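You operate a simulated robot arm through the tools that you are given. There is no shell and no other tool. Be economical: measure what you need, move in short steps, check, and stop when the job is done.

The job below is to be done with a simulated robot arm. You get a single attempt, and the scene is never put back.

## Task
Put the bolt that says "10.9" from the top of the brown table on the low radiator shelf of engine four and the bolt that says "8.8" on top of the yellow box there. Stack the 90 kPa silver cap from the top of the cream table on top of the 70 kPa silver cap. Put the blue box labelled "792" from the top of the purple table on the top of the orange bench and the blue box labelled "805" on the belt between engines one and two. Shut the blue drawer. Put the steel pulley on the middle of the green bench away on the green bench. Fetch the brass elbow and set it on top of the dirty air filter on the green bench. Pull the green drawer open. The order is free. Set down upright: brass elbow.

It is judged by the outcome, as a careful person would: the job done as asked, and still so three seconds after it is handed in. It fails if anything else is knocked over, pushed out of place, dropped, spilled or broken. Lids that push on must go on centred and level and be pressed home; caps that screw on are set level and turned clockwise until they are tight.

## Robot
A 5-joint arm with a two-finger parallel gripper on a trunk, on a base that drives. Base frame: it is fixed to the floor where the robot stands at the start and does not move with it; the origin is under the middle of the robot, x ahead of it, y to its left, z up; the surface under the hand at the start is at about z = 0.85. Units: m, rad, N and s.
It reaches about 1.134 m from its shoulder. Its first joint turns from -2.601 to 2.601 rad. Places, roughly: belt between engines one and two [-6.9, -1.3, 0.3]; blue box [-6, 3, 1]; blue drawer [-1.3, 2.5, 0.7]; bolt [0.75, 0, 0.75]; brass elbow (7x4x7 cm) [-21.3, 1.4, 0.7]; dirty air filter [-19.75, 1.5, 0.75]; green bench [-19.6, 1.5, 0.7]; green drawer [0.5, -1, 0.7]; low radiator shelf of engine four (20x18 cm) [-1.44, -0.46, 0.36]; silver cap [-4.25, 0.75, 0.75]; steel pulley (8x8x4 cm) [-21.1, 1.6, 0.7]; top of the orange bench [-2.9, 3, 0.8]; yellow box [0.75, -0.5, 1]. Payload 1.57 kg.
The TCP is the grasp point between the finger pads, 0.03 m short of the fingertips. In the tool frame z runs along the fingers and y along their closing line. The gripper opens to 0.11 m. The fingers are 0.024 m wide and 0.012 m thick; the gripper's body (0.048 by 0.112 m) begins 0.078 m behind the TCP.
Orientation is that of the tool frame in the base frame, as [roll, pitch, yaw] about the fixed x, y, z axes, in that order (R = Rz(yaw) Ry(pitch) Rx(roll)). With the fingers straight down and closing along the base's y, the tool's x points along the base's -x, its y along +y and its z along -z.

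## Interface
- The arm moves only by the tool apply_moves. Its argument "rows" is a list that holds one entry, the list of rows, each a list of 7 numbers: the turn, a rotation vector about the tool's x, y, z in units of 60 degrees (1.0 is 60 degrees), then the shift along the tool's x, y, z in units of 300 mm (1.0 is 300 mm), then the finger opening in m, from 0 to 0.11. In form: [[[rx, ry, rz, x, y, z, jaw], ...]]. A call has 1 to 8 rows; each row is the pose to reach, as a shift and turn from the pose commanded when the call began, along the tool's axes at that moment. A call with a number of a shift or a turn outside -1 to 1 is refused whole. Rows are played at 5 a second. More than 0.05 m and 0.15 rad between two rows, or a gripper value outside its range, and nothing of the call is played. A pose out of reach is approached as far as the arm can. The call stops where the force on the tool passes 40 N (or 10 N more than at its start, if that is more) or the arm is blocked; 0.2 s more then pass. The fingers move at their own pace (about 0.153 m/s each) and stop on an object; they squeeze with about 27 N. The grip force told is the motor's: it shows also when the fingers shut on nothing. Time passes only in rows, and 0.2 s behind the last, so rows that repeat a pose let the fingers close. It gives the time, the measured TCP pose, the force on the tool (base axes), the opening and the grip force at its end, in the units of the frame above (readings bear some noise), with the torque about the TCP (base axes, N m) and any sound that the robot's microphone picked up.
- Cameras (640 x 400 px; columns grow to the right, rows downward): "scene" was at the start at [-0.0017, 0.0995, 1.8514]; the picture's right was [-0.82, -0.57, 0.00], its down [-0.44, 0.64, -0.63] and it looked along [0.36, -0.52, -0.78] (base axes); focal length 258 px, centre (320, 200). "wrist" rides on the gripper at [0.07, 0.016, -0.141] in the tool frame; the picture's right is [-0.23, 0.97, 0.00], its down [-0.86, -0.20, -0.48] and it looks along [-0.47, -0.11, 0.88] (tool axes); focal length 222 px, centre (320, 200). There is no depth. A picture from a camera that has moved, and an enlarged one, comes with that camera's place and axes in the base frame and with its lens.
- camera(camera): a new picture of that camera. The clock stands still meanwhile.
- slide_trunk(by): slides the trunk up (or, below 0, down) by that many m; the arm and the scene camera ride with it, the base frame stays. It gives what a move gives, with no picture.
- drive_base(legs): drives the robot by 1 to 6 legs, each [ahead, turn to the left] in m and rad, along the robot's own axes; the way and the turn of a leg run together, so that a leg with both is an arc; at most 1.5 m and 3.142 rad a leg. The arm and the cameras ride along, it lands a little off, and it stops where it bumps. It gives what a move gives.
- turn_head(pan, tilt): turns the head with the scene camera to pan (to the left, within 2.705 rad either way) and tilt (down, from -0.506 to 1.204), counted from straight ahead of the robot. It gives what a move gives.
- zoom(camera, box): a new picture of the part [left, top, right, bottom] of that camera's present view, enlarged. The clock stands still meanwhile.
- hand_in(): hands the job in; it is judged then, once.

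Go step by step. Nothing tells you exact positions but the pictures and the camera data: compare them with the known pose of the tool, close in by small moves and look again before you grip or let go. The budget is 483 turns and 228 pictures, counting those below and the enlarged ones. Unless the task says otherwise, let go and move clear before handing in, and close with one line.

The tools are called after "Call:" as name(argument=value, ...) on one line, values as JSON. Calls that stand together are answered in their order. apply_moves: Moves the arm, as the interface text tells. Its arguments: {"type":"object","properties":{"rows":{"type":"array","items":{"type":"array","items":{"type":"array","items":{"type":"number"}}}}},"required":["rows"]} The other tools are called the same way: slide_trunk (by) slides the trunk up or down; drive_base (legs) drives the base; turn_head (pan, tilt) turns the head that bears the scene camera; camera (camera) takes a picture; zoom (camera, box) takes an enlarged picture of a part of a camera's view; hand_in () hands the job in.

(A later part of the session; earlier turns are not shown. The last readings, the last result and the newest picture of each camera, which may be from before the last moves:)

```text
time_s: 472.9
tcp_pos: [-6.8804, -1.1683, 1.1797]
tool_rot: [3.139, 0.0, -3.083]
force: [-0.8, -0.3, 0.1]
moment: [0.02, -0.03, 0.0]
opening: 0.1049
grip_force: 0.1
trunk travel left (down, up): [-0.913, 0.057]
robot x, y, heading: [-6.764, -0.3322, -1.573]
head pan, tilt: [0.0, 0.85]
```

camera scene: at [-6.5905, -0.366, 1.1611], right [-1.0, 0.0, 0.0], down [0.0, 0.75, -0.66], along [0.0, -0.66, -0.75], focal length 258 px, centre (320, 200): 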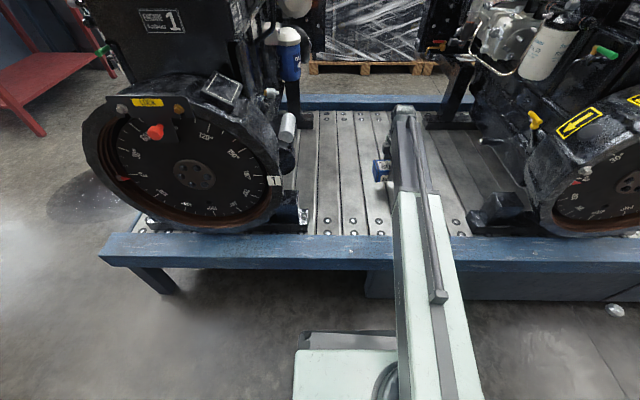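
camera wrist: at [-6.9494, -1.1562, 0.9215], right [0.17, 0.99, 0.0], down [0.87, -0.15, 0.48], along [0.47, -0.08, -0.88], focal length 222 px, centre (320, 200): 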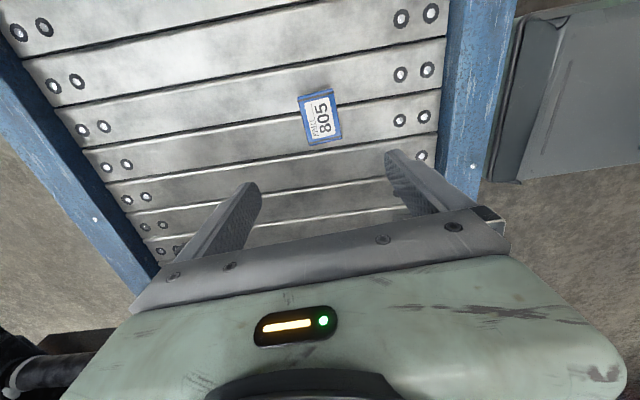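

Both boxes placed. Retract and look along the aisle toward the green bench.

Call:
apply_moves(rows=[[[0, 0, 0, -0.028, 0.144, 0, 0.1], [0, 0, 0, -0.056, 0.288, 0, 0.1], [0, 0, 0, -0.084, 0.432, 0, 0.1], [0, 0, 0, -0.112, 0.576, 0, 0.1], [0, 0, 0, -0.14, 0.72, 0, 0.1]]])

Call:
drive_base(legs=[[-0.3, 0], [0, -1.57]])

Call:
turn_head(pan=0, tilt=0.3)

Call:
camera(camera="scene")

```text
time_s: 474.1
tcp_pos: [-6.8507, -0.9494, 1.1801]
tool_rot: [3.139, 0.0, -3.085]
force: [0.1, 0.2, 0.2]
moment: [-0.05, -0.01, 0.0]
opening: 0.1002
grip_force: 0.1
trunk travel left (down, up): [-0.913, 0.057]
robot x, y, heading: [-6.763, -0.3317, -1.574]
head pan, tilt: [0.0, 0.85]
```

```text
time_s: 480.0
tcp_pos: [-7.3781, 0.0625, 1.1794]
tool_rot: [3.139, -0.001, 1.62]
force: [0.5, 0.0, 0.5]
moment: [0.03, -0.01, 0.01]
opening: 0.1
grip_force: 0.0
trunk travel left (down, up): [-0.913, 0.057]
robot x, y, heading: [-6.7617, -0.0483, 3.143]
head pan, tilt: [0.0, 0.85]
```

```text
time_s: 481.0
tcp_pos: [-7.3808, 0.0628, 1.1788]
tool_rot: [3.141, 0.001, 1.622]
force: [-0.3, -0.1, -0.2]
moment: [0.0, 0.0, 0.0]
opening: 0.1001
grip_force: 0.0
trunk travel left (down, up): [-0.913, 0.057]
robot x, y, heading: [-6.7614, -0.0477, 3.141]
head pan, tilt: [0.0, 0.3]
```

```text
86 pictures are left
camera scene: at [-6.8087, -0.2211, 1.9414], right [0.0, 1.0, 0.0], down [0.3, 0.0, -0.95], along [-0.95, 0.0, -0.3], focal length 258 px, centre (320, 200)
```

scene: 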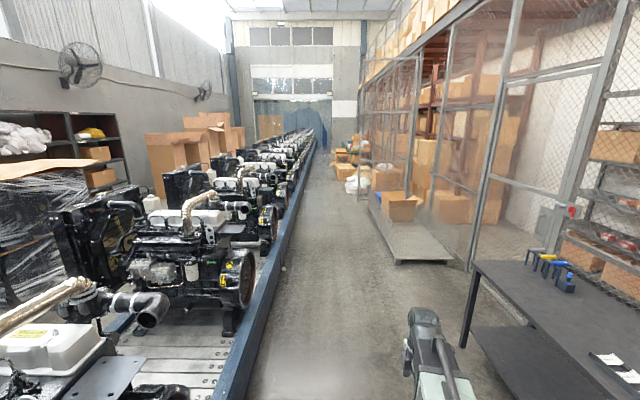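

Call:
drive_base(legs=[[1.5, 0], [1.5, 0], [1.5, 0]])

Call:
camera(camera="scene")

```text
time_s: 502.4
tcp_pos: [-11.8782, -0.0209, 1.1801]
tool_rot: [3.14, 0.0, 1.661]
force: [0.5, -0.1, 1.2]
moment: [0.0, 0.0, 0.0]
opening: 0.0999
grip_force: 0.0
trunk travel left (down, up): [-0.913, 0.057]
robot x, y, heading: [-11.253, -0.1087, -3.101]
head pan, tilt: [0.0, 0.3]
```

```text
85 pictures are left
camera scene: at [-11.296, -0.282, 1.9415], right [-0.04, 1.0, 0.0], down [0.3, 0.01, -0.96], along [-0.95, -0.04, -0.3], focal length 258 px, centre (320, 200)
```

scene: 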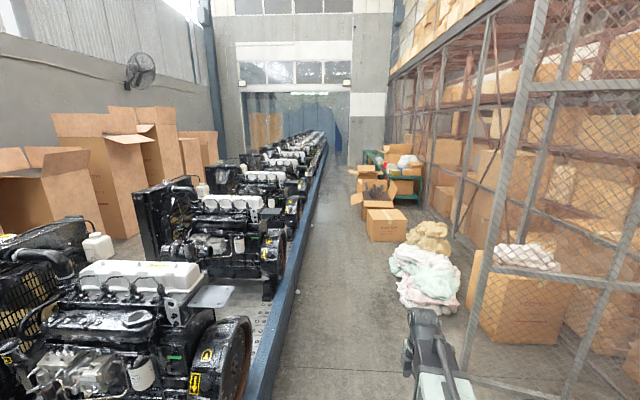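

Call:
drive_base(legs=[[1.5, 0], [1.5, 0]])

Call:
camera(camera="scene")

```text
time_s: 516.9
tcp_pos: [-14.8781, -0.1983, 1.1806]
tool_rot: [3.14, 0.0, 1.675]
force: [-0.2, 0.3, 0.0]
moment: [-0.02, 0.02, -0.01]
opening: 0.1
grip_force: 0.0
trunk travel left (down, up): [-0.913, 0.057]
robot x, y, heading: [-14.2546, -0.2751, -3.087]
head pan, tilt: [0.0, 0.3]
```

```text
84 pictures are left
camera scene: at [-14.2923, -0.45, 1.9415], right [-0.06, 1.0, 0.0], down [0.3, 0.02, -0.96], along [-0.95, -0.05, -0.3], focal length 258 px, centre (320, 200)
```

scene: 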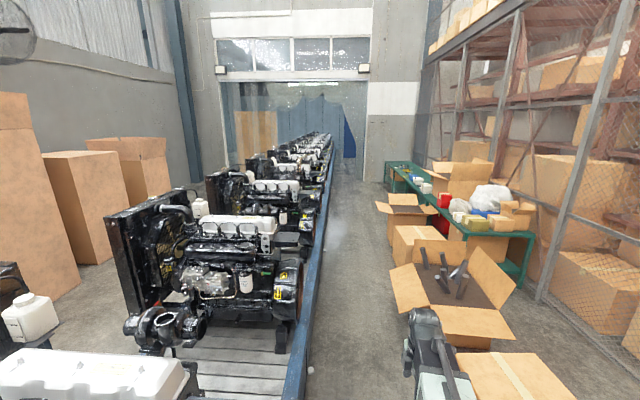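

Call:
drive_base(legs=[[0, -0.035], [1.5, 0], [1.2, 0]])

Call:
turn_head(pan=-0.4, tilt=0.4)

Call:
camera(camera="scene")

```text
time_s: 530.5
tcp_pos: [-17.5925, -0.2561, 1.181]
tool_rot: [3.14, -0.001, 1.669]
force: [1.2, 0.7, 0.1]
moment: [0.03, 0.03, 0.01]
opening: 0.0998
grip_force: 0.1
trunk travel left (down, up): [-0.913, 0.057]
robot x, y, heading: [-16.971, -0.326, -3.091]
head pan, tilt: [0.0, 0.3]
```

```text
time_s: 531.3
tcp_pos: [-17.5947, -0.257, 1.179]
tool_rot: [3.14, 0.001, 1.669]
force: [0.3, 0.3, 0.9]
moment: [0.01, 0.01, -0.02]
opening: 0.1002
grip_force: 0.1
trunk travel left (down, up): [-0.913, 0.057]
robot x, y, heading: [-16.9679, -0.3243, -3.09]
head pan, tilt: [-0.4, 0.4]
```

```text
83 pictures are left
camera scene: at [-17.0053, -0.4643, 1.9323], right [0.34, 0.94, 0.0], down [0.37, -0.13, -0.92], along [-0.87, 0.31, -0.39], focal length 258 px, centre (320, 200)
```

scene: 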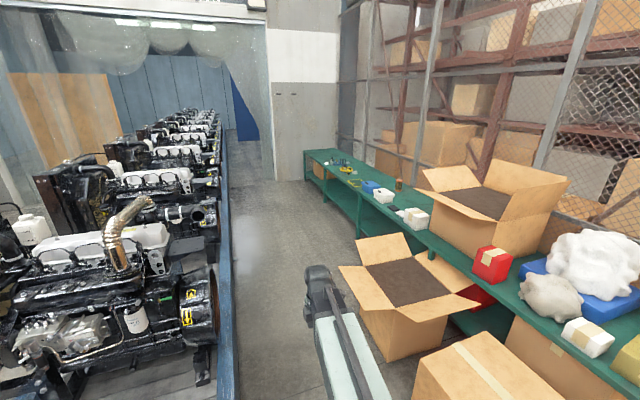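

Call:
drive_base(legs=[[0, -0.06], [1.5, 0], [0.6, 0]])

Call:
turn_head(pan=-1.0, tilt=0.6)

Call:
camera(camera="scene")

```text
time_s: 542.3
tcp_pos: [-19.707, -0.1426, 1.1792]
tool_rot: [3.138, 0.0, 1.587]
force: [-0.2, -0.5, -0.2]
moment: [0.01, -0.03, 0.03]
opening: 0.0998
grip_force: 0.0
trunk travel left (down, up): [-0.913, 0.057]
robot x, y, heading: [-19.0894, -0.2599, 3.117]
head pan, tilt: [-0.4, 0.4]
```

```text
time_s: 543.3
tcp_pos: [-19.7058, -0.1421, 1.1785]
tool_rot: [3.139, 0.0, 1.587]
force: [0.3, -0.5, 0.7]
moment: [0.02, -0.03, 0.02]
opening: 0.1002
grip_force: 0.1
trunk travel left (down, up): [-0.913, 0.057]
robot x, y, heading: [-19.09, -0.2609, 3.118]
head pan, tilt: [-1.0, 0.6]
```

```text
82 pictures are left
camera scene: at [-19.0956, -0.3581, 1.9141], right [0.85, 0.52, 0.0], down [0.29, -0.48, -0.83], along [-0.43, 0.71, -0.56], focal length 258 px, centre (320, 200)
```

scene: 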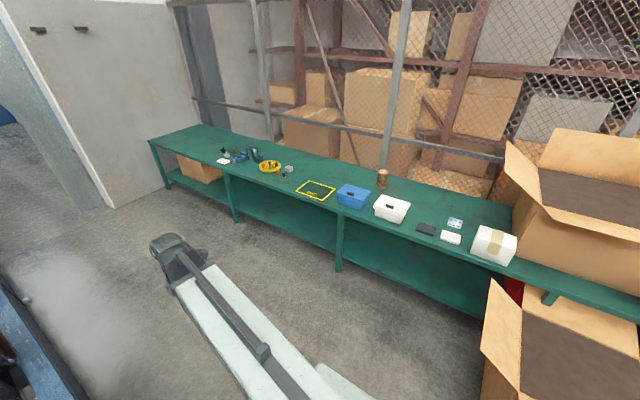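

Call:
zoom(camera="scene", box=[190, 120, 350, 220])

Call:
zoom(camera="scene", box=[330, 155, 490, 255])

```text
4.00 times, centred on (270, 170) of scene
camera zoom: at [-19.0956, -0.3581, 1.9141], right [0.85, 0.52, 0.0], down [0.29, -0.48, -0.83], along [-0.43, 0.71, -0.56], focal length 1030 px, centre (520, 320)
```

zoom: 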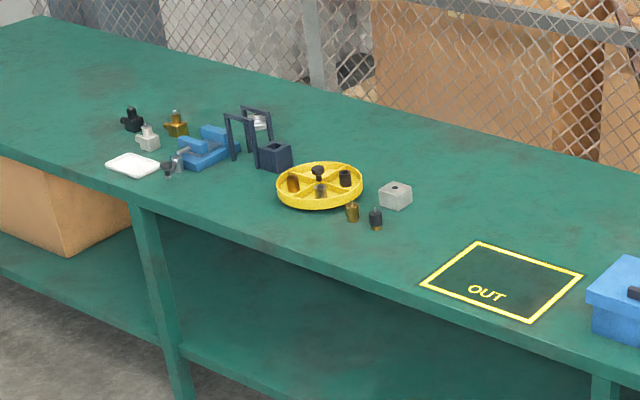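

```text
4.00 times, centred on (410, 205) of scene
camera zoom: at [-19.0956, -0.3581, 1.9141], right [0.85, 0.52, 0.0], down [0.29, -0.48, -0.83], along [-0.43, 0.71, -0.56], focal length 1030 px, centre (-40, 180)
```

zoom: 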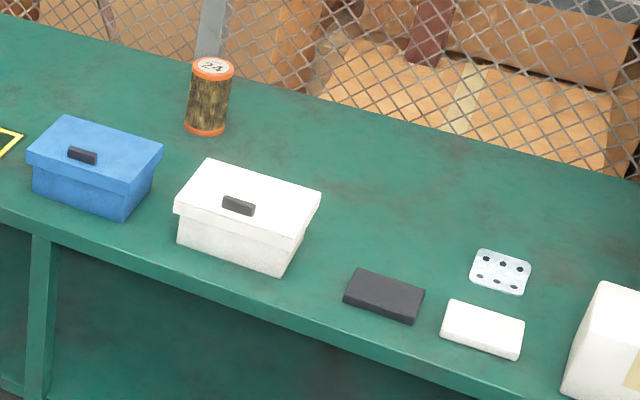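

Items found: elbow ≈(−21.32, 1.46), pulley probably ≈(−21.1, 1.6), filter "24" upright. Drive over for a closer look.

Call:
drive_base(legs=[[0, -0.374], [1.4, 0], [0.5, 0], [0, -1.15]])

Call:
turn_head(pan=0, tilt=0.8)

Call:
camera(camera="scene")

```text
time_s: 556.8
tcp_pos: [-20.7204, 1.0964, 1.179]
tool_rot: [3.137, 0.0, 0.043]
force: [-0.5, 0.1, 0.0]
moment: [-0.03, -0.05, 0.0]
opening: 0.0998
grip_force: 0.0
trunk travel left (down, up): [-0.913, 0.057]
robot x, y, heading: [-20.842, 0.477, 1.575]
head pan, tilt: [-1.0, 0.6]
```

```text
time_s: 558.0
tcp_pos: [-20.721, 1.0964, 1.1799]
tool_rot: [3.139, 0.0, 0.042]
force: [0.3, 0.4, 0.4]
moment: [-0.01, -0.01, -0.02]
opening: 0.1001
grip_force: 0.0
trunk travel left (down, up): [-0.913, 0.057]
robot x, y, heading: [-20.8331, 0.4775, 1.579]
head pan, tilt: [0.0, 0.799]
```

```text
79 pictures are left
camera scene: at [-21.0077, 0.5102, 1.8972], right [1.0, 0.01, 0.0], down [0.01, -0.72, -0.7], along [-0.01, 0.7, -0.72], focal length 258 px, centre (320, 200)
```

scene: 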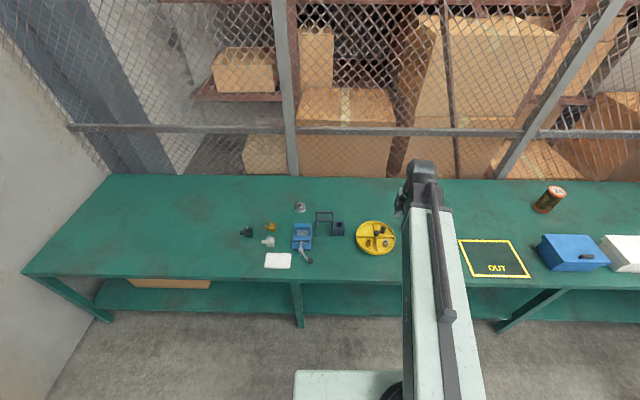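

Call:
zoom(camera="scene", box=[230, 190, 410, 280])

Call:
zoom(camera="scene", box=[450, 170, 640, 290])

```text
3.56 times, centred on (320, 235) of scene
camera zoom: at [-21.0077, 0.5102, 1.8972], right [1.0, 0.01, 0.0], down [0.01, -0.72, -0.7], along [-0.01, 0.7, -0.72], focal length 916 px, centre (320, 76)
```

zoom: 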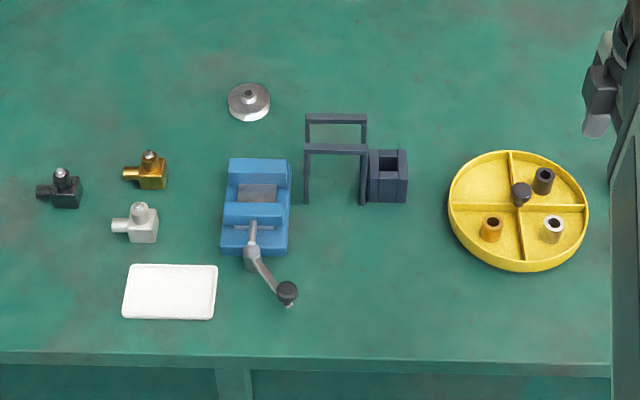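

```text
3.33 times, centred on (545, 230) of scene
camera zoom: at [-21.0077, 0.5102, 1.8972], right [1.0, 0.01, 0.0], down [0.01, -0.72, -0.7], along [-0.01, 0.7, -0.72], focal length 859 px, centre (-430, 100)
```

zoom: 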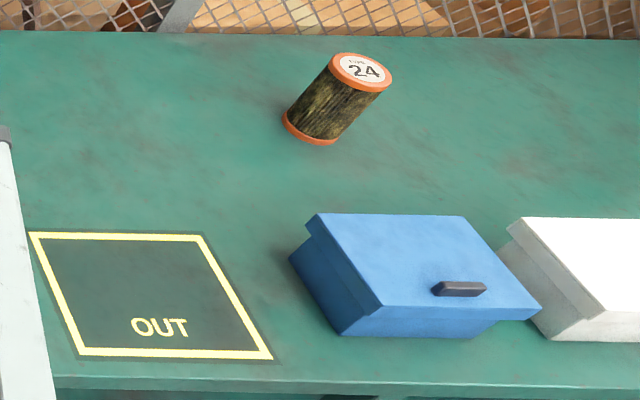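

Call:
zoom(camera="scene", box=[290, 200, 350, 270])

Call:
zoom(camera="scene", box=[235, 215, 300, 275])

Call:
turn_head(pan=-0.9, tilt=0.6)

Call:
camera(camera="scene")

```text
5.71 times, centred on (320, 235) of scene
camera zoom: at [-21.0077, 0.5102, 1.8972], right [1.0, 0.01, 0.0], down [0.01, -0.72, -0.7], along [-0.01, 0.7, -0.72], focal length 1472 px, centre (320, 0)
```

zoom: 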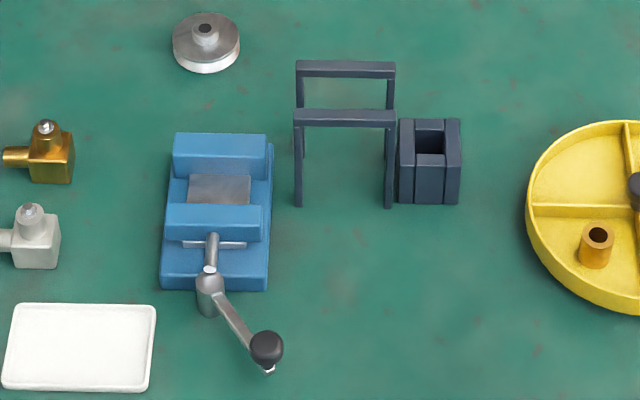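

```text
6.67 times, centred on (268, 245) of scene
camera zoom: at [-21.0077, 0.5102, 1.8972], right [1.0, 0.01, 0.0], down [0.01, -0.72, -0.7], along [-0.01, 0.7, -0.72], focal length 1717 px, centre (670, -100)
```

zoom: 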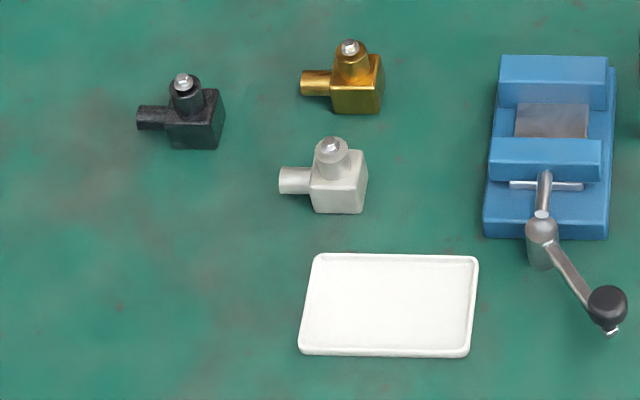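

```text
time_s: 559.2
tcp_pos: [-20.721, 1.0966, 1.1798]
tool_rot: [3.139, -0.001, 0.043]
force: [0.2, 0.2, 0.4]
moment: [0.01, 0.0, -0.01]
opening: 0.1001
grip_force: 0.0
trunk travel left (down, up): [-0.913, 0.057]
robot x, y, heading: [-20.8393, 0.4808, 1.579]
head pan, tilt: [-0.901, 0.6]
```

```text
74 pictures are left
camera scene: at [-20.9384, 0.4852, 1.914], right [0.63, -0.78, 0.0], down [-0.44, -0.36, -0.82], along [0.64, 0.52, -0.57], focal length 258 px, centre (320, 200)
```

scene: 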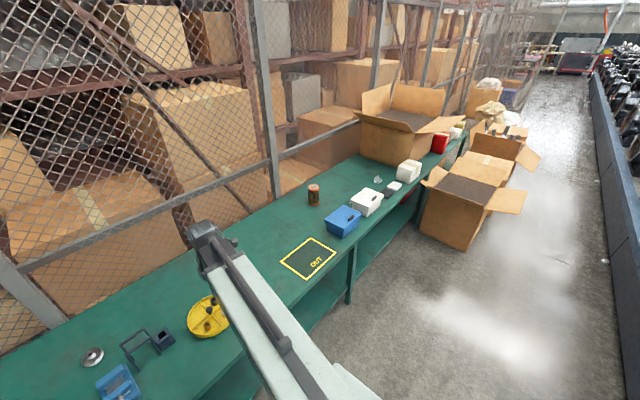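

Call:
zoom(camera="scene", box=[290, 140, 440, 250])

Call:
zoom(camera="scene", box=[70, 280, 240, 400])

```text
3.64 times, centred on (365, 195) of scene
camera zoom: at [-20.9384, 0.4852, 1.914], right [0.63, -0.78, 0.0], down [-0.44, -0.36, -0.82], along [0.64, 0.52, -0.57], focal length 937 px, centre (156, 218)
```

zoom: 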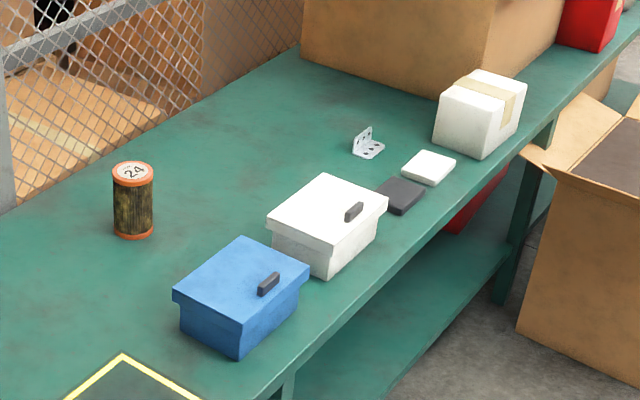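

```text
3.33 times, centred on (155, 340) of scene
camera zoom: at [-20.9384, 0.4852, 1.914], right [0.63, -0.78, 0.0], down [-0.44, -0.36, -0.82], along [0.64, 0.52, -0.57], focal length 859 px, centre (870, -267)
```

zoom: 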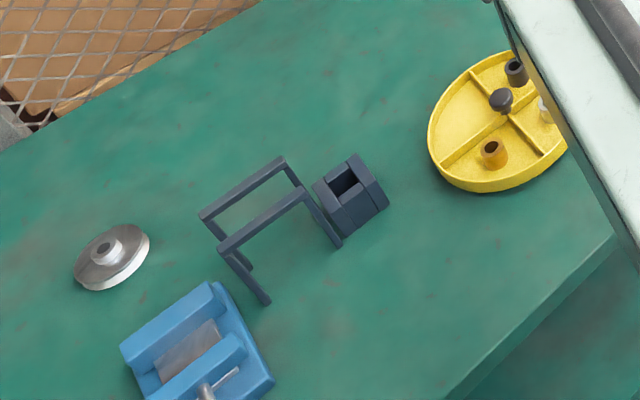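

I want to see what the arm hides (items right of the yellow tray). I'll swing the robot slightly and look.

Call:
drive_base(legs=[[0, 0.7]])

Call:
turn_head(pan=-0.9, tilt=0.8)

Call:
zoom(camera="scene", box=[120, 120, 440, 320])

```text
time_s: 561.5
tcp_pos: [-21.1367, 1.0312, 1.1787]
tool_rot: [3.137, 0.001, 0.725]
force: [-0.2, 0.9, -0.9]
moment: [-0.06, 0.02, -0.01]
opening: 0.1001
grip_force: 0.2
trunk travel left (down, up): [-0.913, 0.057]
robot x, y, heading: [-20.8312, 0.4816, 2.255]
head pan, tilt: [-0.901, 0.6]
```

```text
time_s: 562.2
tcp_pos: [-21.1366, 1.0311, 1.1791]
tool_rot: [3.139, 0.0, 0.724]
force: [-0.6, -0.3, 0.3]
moment: [-0.02, 0.04, -0.02]
opening: 0.0998
grip_force: 0.0
trunk travel left (down, up): [-0.913, 0.057]
robot x, y, heading: [-20.8306, 0.4818, 2.262]
head pan, tilt: [-0.901, 0.799]
```

```text
2.00 times, centred on (280, 220) of scene
camera zoom: at [-20.9169, 0.417, 1.8972], right [0.98, -0.21, 0.0], down [-0.15, -0.7, -0.7], along [0.15, 0.68, -0.72], focal length 515 px, centre (400, 160)
```

zoom: 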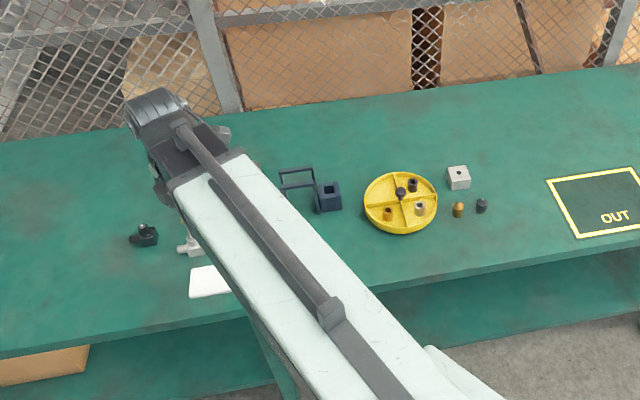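

Call:
zoom(camera="scene", box=[295, 195, 375, 245])

```text
8.00 times, centred on (335, 220) of scene
camera zoom: at [-20.9169, 0.417, 1.8972], right [0.98, -0.21, 0.0], down [-0.15, -0.7, -0.7], along [0.15, 0.68, -0.72], focal length 2061 px, centre (200, 40)
```

zoom: 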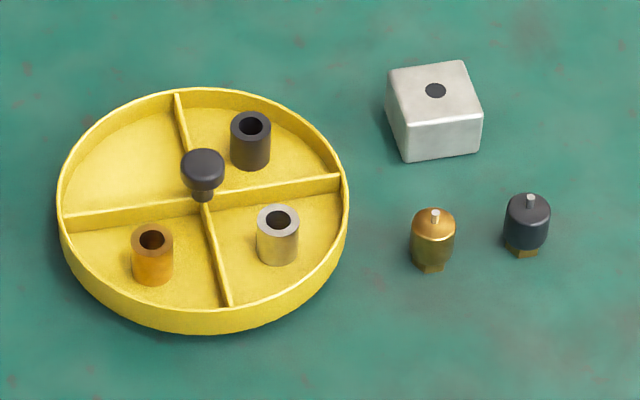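

The tray has three sorted bushings and an empty quarter; there are also two lidded boxes. I'll inspect those before deciding where the pulley belongs.

Call:
drive_base(legs=[[0, -2.26], [0.85, 0], [0, 1.3]])

Call:
turn_head(pan=0, tilt=0.85)

Call:
camera(camera="scene")

```text
time_s: 575.2
tcp_pos: [-19.7329, 1.0835, 1.1809]
tool_rot: [3.139, 0.001, -0.203]
force: [-0.8, 0.2, 0.3]
moment: [-0.01, -0.02, 0.0]
opening: 0.1
grip_force: 0.1
trunk travel left (down, up): [-0.913, 0.057]
robot x, y, heading: [-19.9775, 0.5067, 1.321]
head pan, tilt: [-0.901, 0.799]
```

```text
time_s: 576.4
tcp_pos: [-19.7314, 1.0839, 1.1796]
tool_rot: [3.14, 0.0, -0.205]
force: [0.3, 0.2, 0.3]
moment: [0.01, 0.01, -0.03]
opening: 0.0999
grip_force: 0.0
trunk travel left (down, up): [-0.913, 0.057]
robot x, y, heading: [-19.9769, 0.505, 1.325]
head pan, tilt: [0.0, 0.85]
```

```text
69 pictures are left
camera scene: at [-20.1333, 0.58, 1.8931], right [0.97, -0.25, 0.0], down [-0.19, -0.73, -0.66], along [0.16, 0.64, -0.75], focal length 258 px, centre (320, 200)
```

scene: 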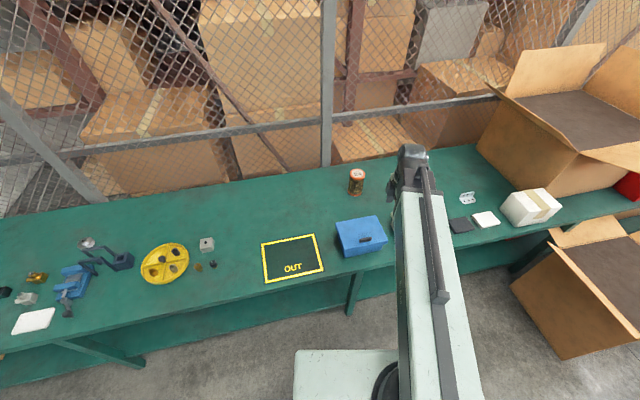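

Call:
camera(camera="wrist")

Call:
zoom(camera="scene", box=[325, 160, 405, 270])

```text
68 pictures are left
camera wrist: at [-19.6666, 1.0536, 1.3216], right [-0.42, -0.91, 0.0], down [-0.8, 0.37, 0.48], along [-0.43, 0.2, -0.88], focal length 222 px, centre (320, 200)
```

wrist: 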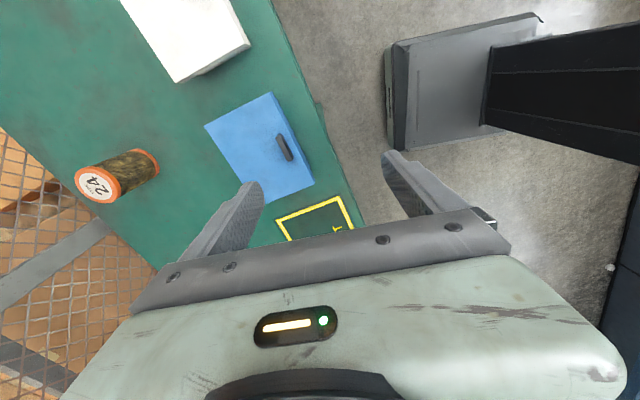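

```text
3.64 times, centred on (365, 215) of scene
camera zoom: at [-20.1333, 0.58, 1.8931], right [0.97, -0.25, 0.0], down [-0.19, -0.73, -0.66], along [0.16, 0.64, -0.75], focal length 937 px, centre (156, 146)
```

zoom: 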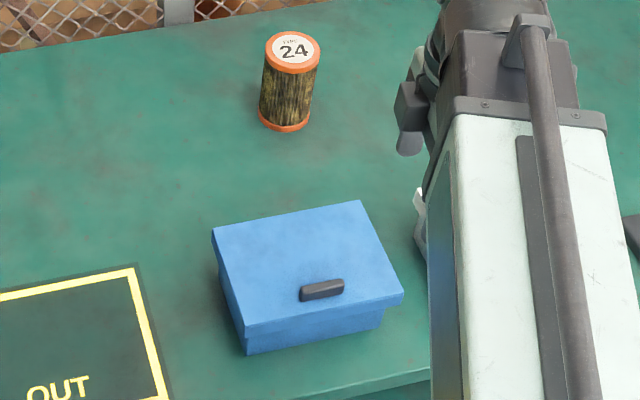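

Call:
apply_moves(rows=[[[0, 0, -0.11, -0.05, -0.105, 0, 0.05], [0, 0, -0.22, -0.1, -0.21, 0, 0.05], [0, 0, -0.325, -0.143, -0.311, 0, 0.05], [0, 0, -0.325, -0.143, -0.311, 0, 0.05]]])

Call:
slide_trunk(by=-0.23)

Call:
camera(camera="wrist")

```text
time_s: 577.4
tcp_pos: [-19.7538, 1.1838, 1.1792]
tool_rot: [3.14, 0.0, 0.139]
force: [0.0, 0.0, -0.3]
moment: [-0.01, 0.0, 0.02]
opening: 0.0502
grip_force: 0.0
trunk travel left (down, up): [-0.913, 0.057]
robot x, y, heading: [-19.9749, 0.5077, 1.319]
head pan, tilt: [0.0, 0.85]
```

```text
time_s: 579.8
tcp_pos: [-19.7547, 1.1854, 0.9497]
tool_rot: [3.14, 0.0, 0.134]
force: [0.7, 0.4, -0.5]
moment: [-0.03, -0.03, -0.01]
opening: 0.0503
grip_force: 0.0
trunk travel left (down, up): [-0.683, 0.287]
robot x, y, heading: [-19.9774, 0.51, 1.321]
head pan, tilt: [0.0, 0.85]
```

```text
66 pictures are left
camera wrist: at [-19.6822, 1.1778, 1.0916], right [-0.09, -1.0, 0.0], down [-0.87, 0.08, 0.48], along [-0.48, 0.04, -0.88], focal length 222 px, centre (320, 200)
```

wrist: 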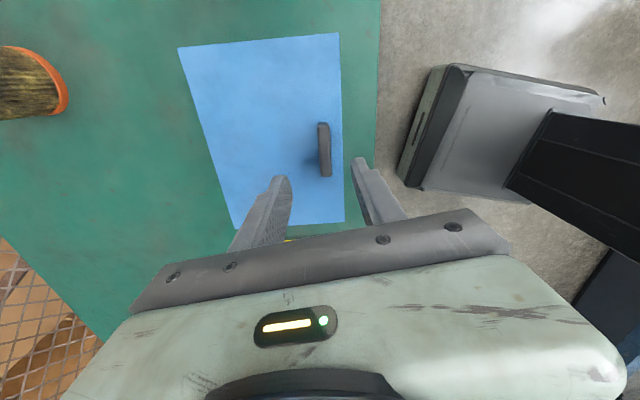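

Call:
slide_trunk(by=-0.08)

Call:
slide_trunk(by=-0.01)

Call:
camera(camera="wrist")

```text
time_s: 581.0
tcp_pos: [-19.7548, 1.1837, 0.8691]
tool_rot: [3.139, -0.001, 0.136]
force: [0.1, -0.6, -0.8]
moment: [0.02, -0.01, -0.01]
opening: 0.0502
grip_force: 0.0
trunk travel left (down, up): [-0.603, 0.367]
robot x, y, heading: [-19.9762, 0.5071, 1.32]
head pan, tilt: [0.0, 0.85]
```

```text
time_s: 581.5
tcp_pos: [-19.754, 1.1845, 0.8603]
tool_rot: [3.138, -0.001, 0.137]
force: [-1.0, 0.0, 0.0]
moment: [0.02, -0.04, -0.01]
opening: 0.0501
grip_force: 0.0
trunk travel left (down, up): [-0.593, 0.377]
robot x, y, heading: [-19.9807, 0.5063, 1.325]
head pan, tilt: [0.0, 0.85]
```

```text
65 pictures are left
camera wrist: at [-19.6822, 1.1777, 1.0015], right [-0.09, -1.0, 0.0], down [-0.87, 0.08, 0.48], along [-0.48, 0.04, -0.88], focal length 222 px, centre (320, 200)
```

wrist: 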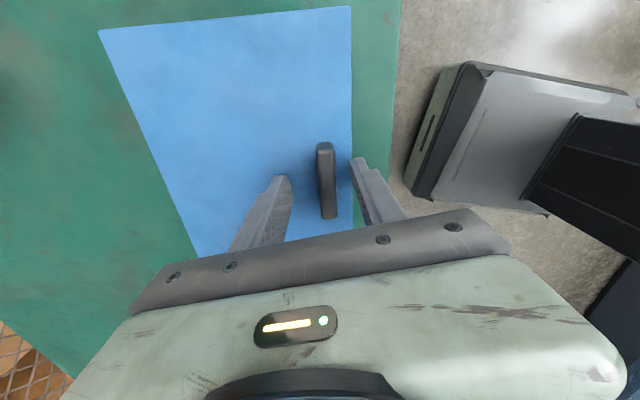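

Call:
slide_trunk(by=-0.008)

Call:
slide_trunk(by=-0.006)

Call:
slide_trunk(by=-0.005)

```text
time_s: 582.0
tcp_pos: [-19.7536, 1.183, 0.8552]
tool_rot: [-3.137, -0.002, 0.136]
force: [-2.5, 0.8, 27.2]
moment: [-0.31, 0.02, 0.01]
opening: 0.05
grip_force: 0.0
trunk travel left (down, up): [-0.587, 0.383]
robot x, y, heading: [-19.9818, 0.5071, 1.323]
head pan, tilt: [0.0, 0.85]
stopped: the force on the tool passed its limit at 51 N (the readings are from after the stop); the commanded pose is now the measured one
```

```text
time_s: 582.3
tcp_pos: [-19.7549, 1.1836, 0.8564]
tool_rot: [-3.139, -0.004, 0.135]
force: [-1.1, 0.5, 31.3]
moment: [-0.33, 0.0, 0.02]
opening: 0.0499
grip_force: 0.0
trunk travel left (down, up): [-0.587, 0.383]
robot x, y, heading: [-19.9777, 0.5106, 1.325]
head pan, tilt: [0.0, 0.85]
stopped: the force on the tool passed its limit at 50 N (the readings are from after the stop); the commanded pose is now the measured one
```

```text
time_s: 582.6
tcp_pos: [-19.7545, 1.1839, 0.8563]
tool_rot: [-3.138, -0.003, 0.137]
force: [-1.6, -0.7, 34.8]
moment: [-0.36, 0.02, 0.02]
opening: 0.0502
grip_force: 0.0
trunk travel left (down, up): [-0.587, 0.383]
robot x, y, heading: [-19.978, 0.5061, 1.322]
head pan, tilt: [0.0, 0.85]
stopped: the force on the tool passed its limit at 50 N (the readings are from after the stop); the commanded pose is now the measured one
```

Call:
slide_trunk(by=0.005)

Call:
apply_moves(rows=[[[0, 0, 0, 0, 0.015, 0, 0.03], [0, 0, 0, 0, 0.015, 0, 0.015], [0, 0, 0, 0, 0.015, 0, 0.005], [0, 0, 0, 0, 0.015, 0, 0.005]]])

Call:
slide_trunk(by=0.02)

Call:
camera(camera="wrist")

Call:
zoom(camera="scene", box=[300, 120, 440, 260])

```text
time_s: 583.1
tcp_pos: [-19.7526, 1.1867, 0.8581]
tool_rot: [-3.14, -0.001, 0.136]
force: [0.1, 0.1, -0.4]
moment: [-0.02, -0.02, 0.0]
opening: 0.0502
grip_force: 0.2
trunk travel left (down, up): [-0.592, 0.378]
robot x, y, heading: [-19.9764, 0.5053, 1.321]
head pan, tilt: [0.0, 0.85]
```

```text
time_s: 584.1
tcp_pos: [-19.7521, 1.1822, 0.8585]
tool_rot: [-3.14, -0.004, 0.137]
force: [3.8, 1.5, 2.1]
moment: [0.03, -0.16, -0.68]
opening: 0.0145
grip_force: 26.7
trunk travel left (down, up): [-0.592, 0.378]
robot x, y, heading: [-19.9791, 0.5107, 1.316]
head pan, tilt: [0.0, 0.85]
```

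```text
time_s: 584.8
tcp_pos: [-19.7535, 1.1808, 0.8791]
tool_rot: [-3.14, 0.0, 0.138]
force: [0.1, 0.3, 0.6]
moment: [0.05, 0.01, -0.37]
opening: 0.0133
grip_force: 27.5
trunk travel left (down, up): [-0.612, 0.358]
robot x, y, heading: [-19.9748, 0.5079, 1.321]
head pan, tilt: [0.0, 0.85]
```

```text
64 pictures are left
camera wrist: at [-19.6815, 1.1744, 1.0209], right [-0.09, -1.0, 0.0], down [-0.88, 0.08, 0.48], along [-0.47, 0.05, -0.88], focal length 222 px, centre (320, 200)
```

wrist: 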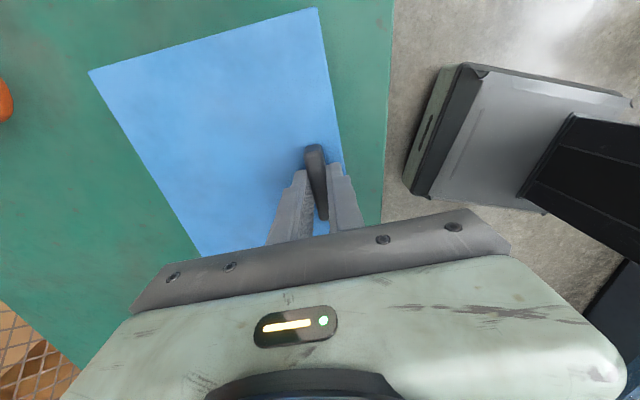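

```text
2.86 times, centred on (370, 190) of scene
camera zoom: at [-20.1333, 0.5799, 1.5923], right [0.97, -0.25, 0.0], down [-0.19, -0.73, -0.66], along [0.16, 0.64, -0.75], focal length 736 px, centre (177, 229)
```

zoom: 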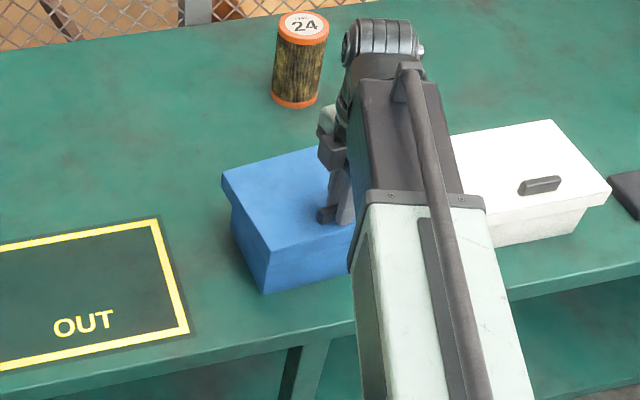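

Call:
slide_trunk(by=0.05)

Call:
zoom(camera="scene", box=[300, 100, 440, 240])

```text
time_s: 585.7
tcp_pos: [-19.7539, 1.181, 0.9285]
tool_rot: [-3.139, -0.002, 0.136]
force: [-0.4, 0.3, -1.2]
moment: [-0.04, -0.05, 0.02]
opening: 0.0131
grip_force: 27.0
trunk travel left (down, up): [-0.662, 0.308]
robot x, y, heading: [-19.9789, 0.5066, 1.325]
head pan, tilt: [0.0, 0.85]
```

```text
2.86 times, centred on (370, 170) of scene
camera zoom: at [-20.1332, 0.5802, 1.6422], right [0.97, -0.25, 0.0], down [-0.19, -0.73, -0.66], along [0.16, 0.64, -0.75], focal length 736 px, centre (177, 286)
```

zoom: 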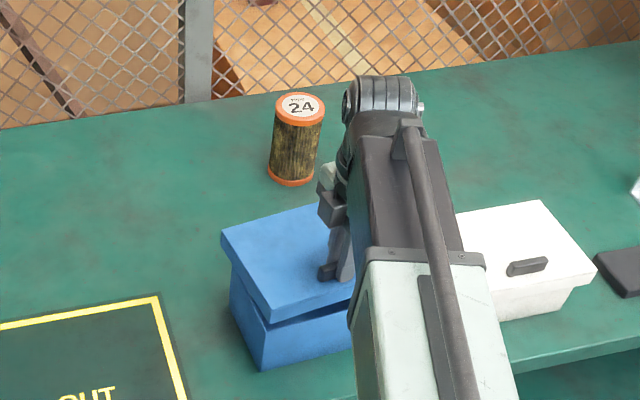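

The lid lifts off. Raise it further and look inside the box.

Call:
slide_trunk(by=0.22)

Call:
zoom(camera="scene", box=[280, 100, 440, 270])

```text
time_s: 588.0
tcp_pos: [-19.7528, 1.1819, 1.1489]
tool_rot: [-3.139, -0.003, 0.137]
force: [-0.1, 0.1, -0.8]
moment: [-0.06, -0.01, 0.01]
opening: 0.0133
grip_force: 26.7
trunk travel left (down, up): [-0.882, 0.088]
robot x, y, heading: [-19.9797, 0.5055, 1.325]
head pan, tilt: [0.0, 0.85]
```

```text
2.35 times, centred on (360, 185) of scene
camera zoom: at [-20.1332, 0.5802, 1.8622], right [0.97, -0.25, 0.0], down [-0.19, -0.73, -0.66], along [0.16, 0.64, -0.75], focal length 606 px, centre (226, 235)
```

zoom: 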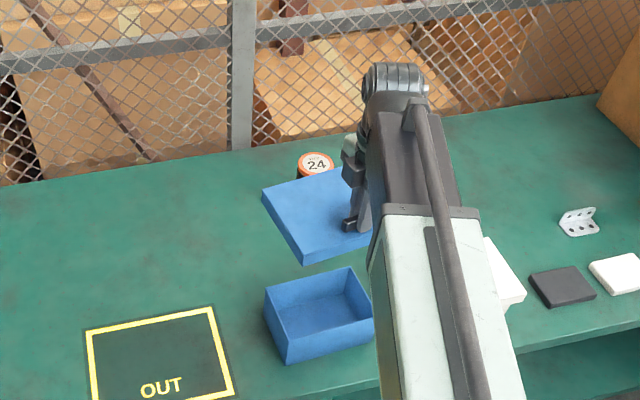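

The blue box is empty. I'll put its lid back exactly and check the white box.

Call:
apply_moves(rows=[[[0, 0, 0.09, -0.005, 0.011, 0, 0.005], [0, 0, 0.178, -0.01, 0.022, 0, 0.005], [0, 0, 0.178, -0.01, 0.022, 0, 0.005]]])

Call:
slide_trunk(by=-0.25)

Call:
zoom(camera="scene", box=[300, 120, 400, 240])

Call:
camera(camera="wrist")

```text
time_s: 588.9
tcp_pos: [-19.7544, 1.1751, 1.1477]
tool_rot: [-3.141, -0.003, -0.05]
force: [-0.1, -0.1, 0.1]
moment: [0.01, 0.01, -0.01]
opening: 0.013
grip_force: 26.9
trunk travel left (down, up): [-0.882, 0.088]
robot x, y, heading: [-19.978, 0.507, 1.32]
head pan, tilt: [0.0, 0.85]
```

```text
time_s: 591.4
tcp_pos: [-19.7546, 1.1746, 0.9001]
tool_rot: [-3.141, -0.001, -0.051]
force: [0.3, 0.4, -1.0]
moment: [-0.05, 0.02, 0.01]
opening: 0.0133
grip_force: 27.2
trunk travel left (down, up): [-0.632, 0.338]
robot x, y, heading: [-19.9794, 0.5093, 1.322]
head pan, tilt: [0.0, 0.85]
```

```text
3.33 times, centred on (350, 180) of scene
camera zoom: at [-20.1332, 0.5801, 1.6122], right [0.97, -0.25, 0.0], down [-0.19, -0.73, -0.66], along [0.16, 0.64, -0.75], focal length 859 px, centre (220, 267)
```

zoom: 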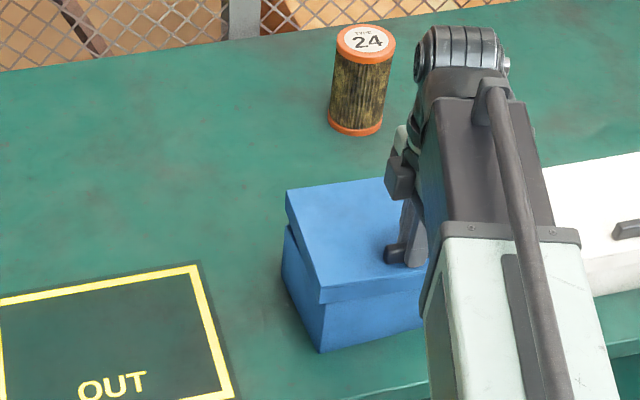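

```text
59 pictures are left
camera wrist: at [-19.6851, 1.1541, 1.0407], right [-0.28, -0.96, 0.0], down [-0.84, 0.24, 0.48], along [-0.46, 0.13, -0.88], focal length 222 px, centre (320, 200)
```

wrist: 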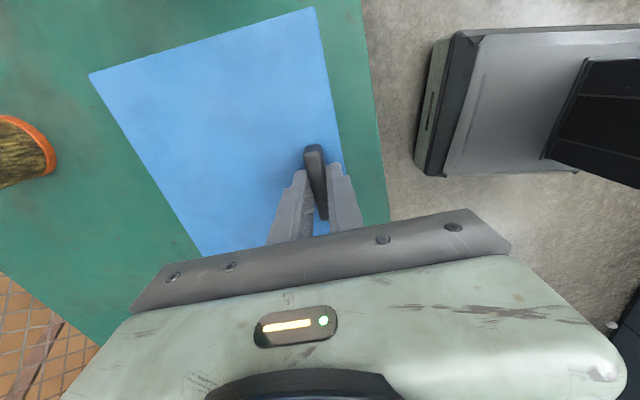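

Call:
slide_trunk(by=-0.03)

Call:
slide_trunk(by=-0.008)

Call:
slide_trunk(by=-0.004)

Call:
zoom(camera="scene", box=[310, 140, 390, 220])

```text
time_s: 592.2
tcp_pos: [-19.7559, 1.1736, 0.8695]
tool_rot: [-3.138, -0.002, -0.049]
force: [-3.9, -4.1, 5.2]
moment: [0.61, -0.01, 0.36]
opening: 0.0157
grip_force: 27.0
trunk travel left (down, up): [-0.602, 0.368]
robot x, y, heading: [-19.9755, 0.5083, 1.321]
head pan, tilt: [0.0, 0.85]
```

```text
time_s: 592.8
tcp_pos: [-19.7538, 1.1741, 0.8613]
tool_rot: [-3.137, -0.002, -0.051]
force: [-4.1, -4.3, 9.2]
moment: [1.02, -0.23, 0.4]
opening: 0.0172
grip_force: 27.1
trunk travel left (down, up): [-0.594, 0.376]
robot x, y, heading: [-19.9772, 0.5086, 1.323]
head pan, tilt: [0.0, 0.85]
```

```text
time_s: 593.3
tcp_pos: [-19.7565, 1.1722, 0.8592]
tool_rot: [-3.136, -0.001, -0.049]
force: [-6.8, -1.9, 32.5]
moment: [1.07, -0.19, 0.63]
opening: 0.0172
grip_force: 27.1
trunk travel left (down, up): [-0.59, 0.38]
robot x, y, heading: [-19.9763, 0.5089, 1.323]
head pan, tilt: [0.0, 0.85]
```

```text
5.00 times, centred on (350, 180) of scene
camera zoom: at [-20.1351, 0.5765, 1.5705], right [0.97, -0.25, 0.0], down [-0.18, -0.73, -0.66], along [0.16, 0.64, -0.75], focal length 1288 px, centre (170, 300)
```

zoom: 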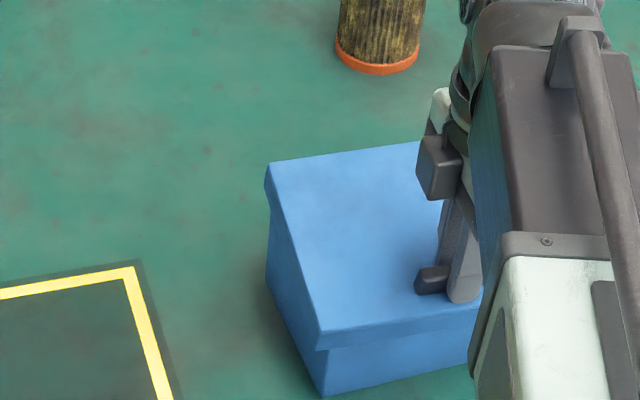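

Call:
slide_trunk(by=0.004)

Call:
apply_moves(rows=[[[0, 0, 0, 0, 0, 0, 0.025], [0, 0, 0, 0, 0, 0, 0.04], [0, 0, 0, 0, 0, 0, 0.05], [0, 0, 0, 0, 0, 0, 0.05]]])

Call:
slide_trunk(by=0.3)

Call:
camera(camera="wrist")

```text
time_s: 593.8
tcp_pos: [-19.7547, 1.175, 0.8611]
tool_rot: [-3.14, -0.003, -0.05]
force: [-2.6, 0.3, 5.5]
moment: [0.78, -0.04, 0.59]
opening: 0.0169
grip_force: 27.1
trunk travel left (down, up): [-0.594, 0.376]
robot x, y, heading: [-19.976, 0.5048, 1.32]
head pan, tilt: [0.0, 0.85]
```

```text
time_s: 594.8
tcp_pos: [-19.7542, 1.1749, 0.861]
tool_rot: [-3.14, -0.001, -0.051]
force: [0.5, 1.0, 0.1]
moment: [0.01, -0.02, 0.0]
opening: 0.0501
grip_force: 0.0
trunk travel left (down, up): [-0.594, 0.376]
robot x, y, heading: [-19.9802, 0.5101, 1.321]
head pan, tilt: [0.0, 0.85]
```

```text
time_s: 597.8
tcp_pos: [-19.7541, 1.1755, 1.1612]
tool_rot: [-3.14, 0.001, -0.051]
force: [0.0, -0.6, -0.8]
moment: [-0.02, -0.01, -0.01]
opening: 0.0502
grip_force: 0.1
trunk travel left (down, up): [-0.894, 0.076]
robot x, y, heading: [-19.9769, 0.5051, 1.323]
head pan, tilt: [0.0, 0.85]
```

```text
57 pictures are left
camera wrist: at [-19.6851, 1.1541, 1.3027], right [-0.28, -0.96, 0.0], down [-0.84, 0.24, 0.48], along [-0.46, 0.13, -0.88], focal length 222 px, centre (320, 200)
```

wrist: 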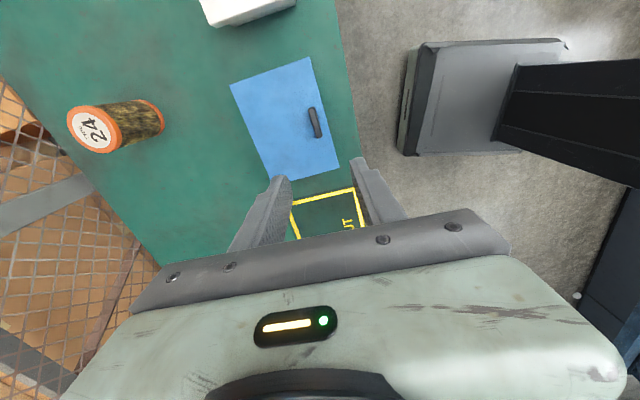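

Call:
apply_moves(rows=[[[0, 0, 0, 0.15, -0.01, 0, 0.05], [0, 0, 0, 0.3, -0.02, 0, 0.05], [0, 0, 0, 0.45, -0.03, 0, 0.05], [0, 0, 0, 0.6, -0.04, 0, 0.05], [0, 0, 0, 0.75, -0.05, 0, 0.05], [0, 0, 0, 0.9, -0.055, 0, 0.05], [0, 0, 0, 1.0, -0.06, 0, 0.05]]])

Call:
slide_trunk(by=-0.15)

Call:
camera(camera="wrist")

```text
time_s: 599.4
tcp_pos: [-19.4521, 1.1762, 1.1607]
tool_rot: [-3.14, -0.002, -0.051]
force: [0.1, 0.4, 0.0]
moment: [-0.02, -0.03, 0.02]
opening: 0.0501
grip_force: 0.0
trunk travel left (down, up): [-0.894, 0.076]
robot x, y, heading: [-19.9798, 0.5066, 1.319]
head pan, tilt: [0.0, 0.85]
```

```text
time_s: 601.2
tcp_pos: [-19.4537, 1.1766, 1.0105]
tool_rot: [-3.14, 0.0, -0.052]
force: [-0.6, -1.6, 0.7]
moment: [-0.01, 0.01, 0.0]
opening: 0.0499
grip_force: 0.1
trunk travel left (down, up): [-0.744, 0.226]
robot x, y, heading: [-19.9794, 0.5085, 1.32]
head pan, tilt: [0.0, 0.85]
```

```text
56 pictures are left
camera wrist: at [-19.3842, 1.1566, 1.1528], right [-0.28, -0.96, 0.0], down [-0.84, 0.24, 0.48], along [-0.46, 0.13, -0.88], focal length 222 px, centre (320, 200)
```

wrist: 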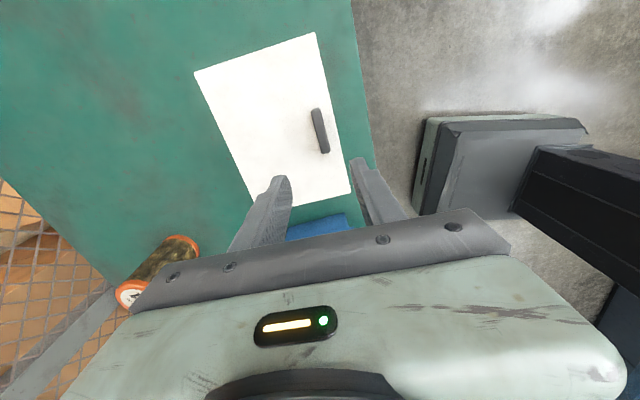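

Call:
apply_moves(rows=[[[0, 0, 0, 0.026, 0.011, 0, 0.05], [0, 0, 0, 0.026, 0.011, 0, 0.05]]])

Call:
slide_trunk(by=-0.14)

Call:
slide_trunk(by=-0.008)

Call:
camera(camera="wrist")

```text
time_s: 601.8
tcp_pos: [-19.4466, 1.1735, 1.0104]
tool_rot: [-3.141, 0.0, -0.049]
force: [0.7, -0.1, -0.1]
moment: [-0.01, 0.0, 0.0]
opening: 0.0503
grip_force: 0.0
trunk travel left (down, up): [-0.744, 0.226]
robot x, y, heading: [-19.9752, 0.5078, 1.319]
head pan, tilt: [0.0, 0.85]
```

```text
time_s: 603.4
tcp_pos: [-19.4461, 1.1728, 0.8703]
tool_rot: [-3.138, 0.0, -0.051]
force: [0.0, 0.0, 0.4]
moment: [0.02, -0.02, 0.02]
opening: 0.05
grip_force: 0.1
trunk travel left (down, up): [-0.604, 0.366]
robot x, y, heading: [-19.9767, 0.5077, 1.323]
head pan, tilt: [0.0, 0.85]
```

```text
time_s: 604.0
tcp_pos: [-19.4458, 1.1737, 0.863]
tool_rot: [-3.14, -0.003, -0.05]
force: [-0.4, 0.3, 0.1]
moment: [-0.01, -0.01, 0.0]
opening: 0.0501
grip_force: 0.1
trunk travel left (down, up): [-0.596, 0.374]
robot x, y, heading: [-19.977, 0.5085, 1.322]
head pan, tilt: [0.0, 0.85]
```

```text
55 pictures are left
camera wrist: at [-19.3765, 1.1532, 1.0047], right [-0.28, -0.96, 0.0], down [-0.84, 0.24, 0.48], along [-0.46, 0.13, -0.88], focal length 222 px, centre (320, 200)
```

wrist: 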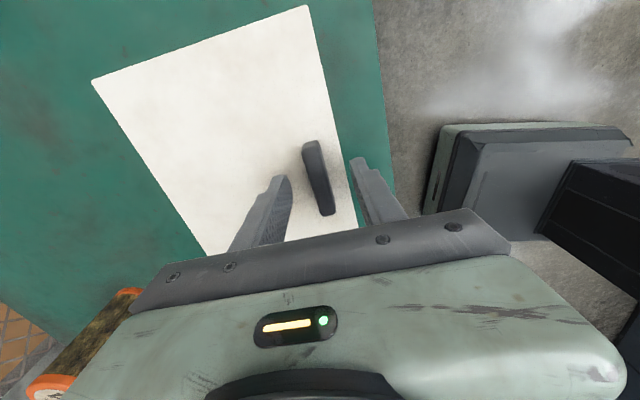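

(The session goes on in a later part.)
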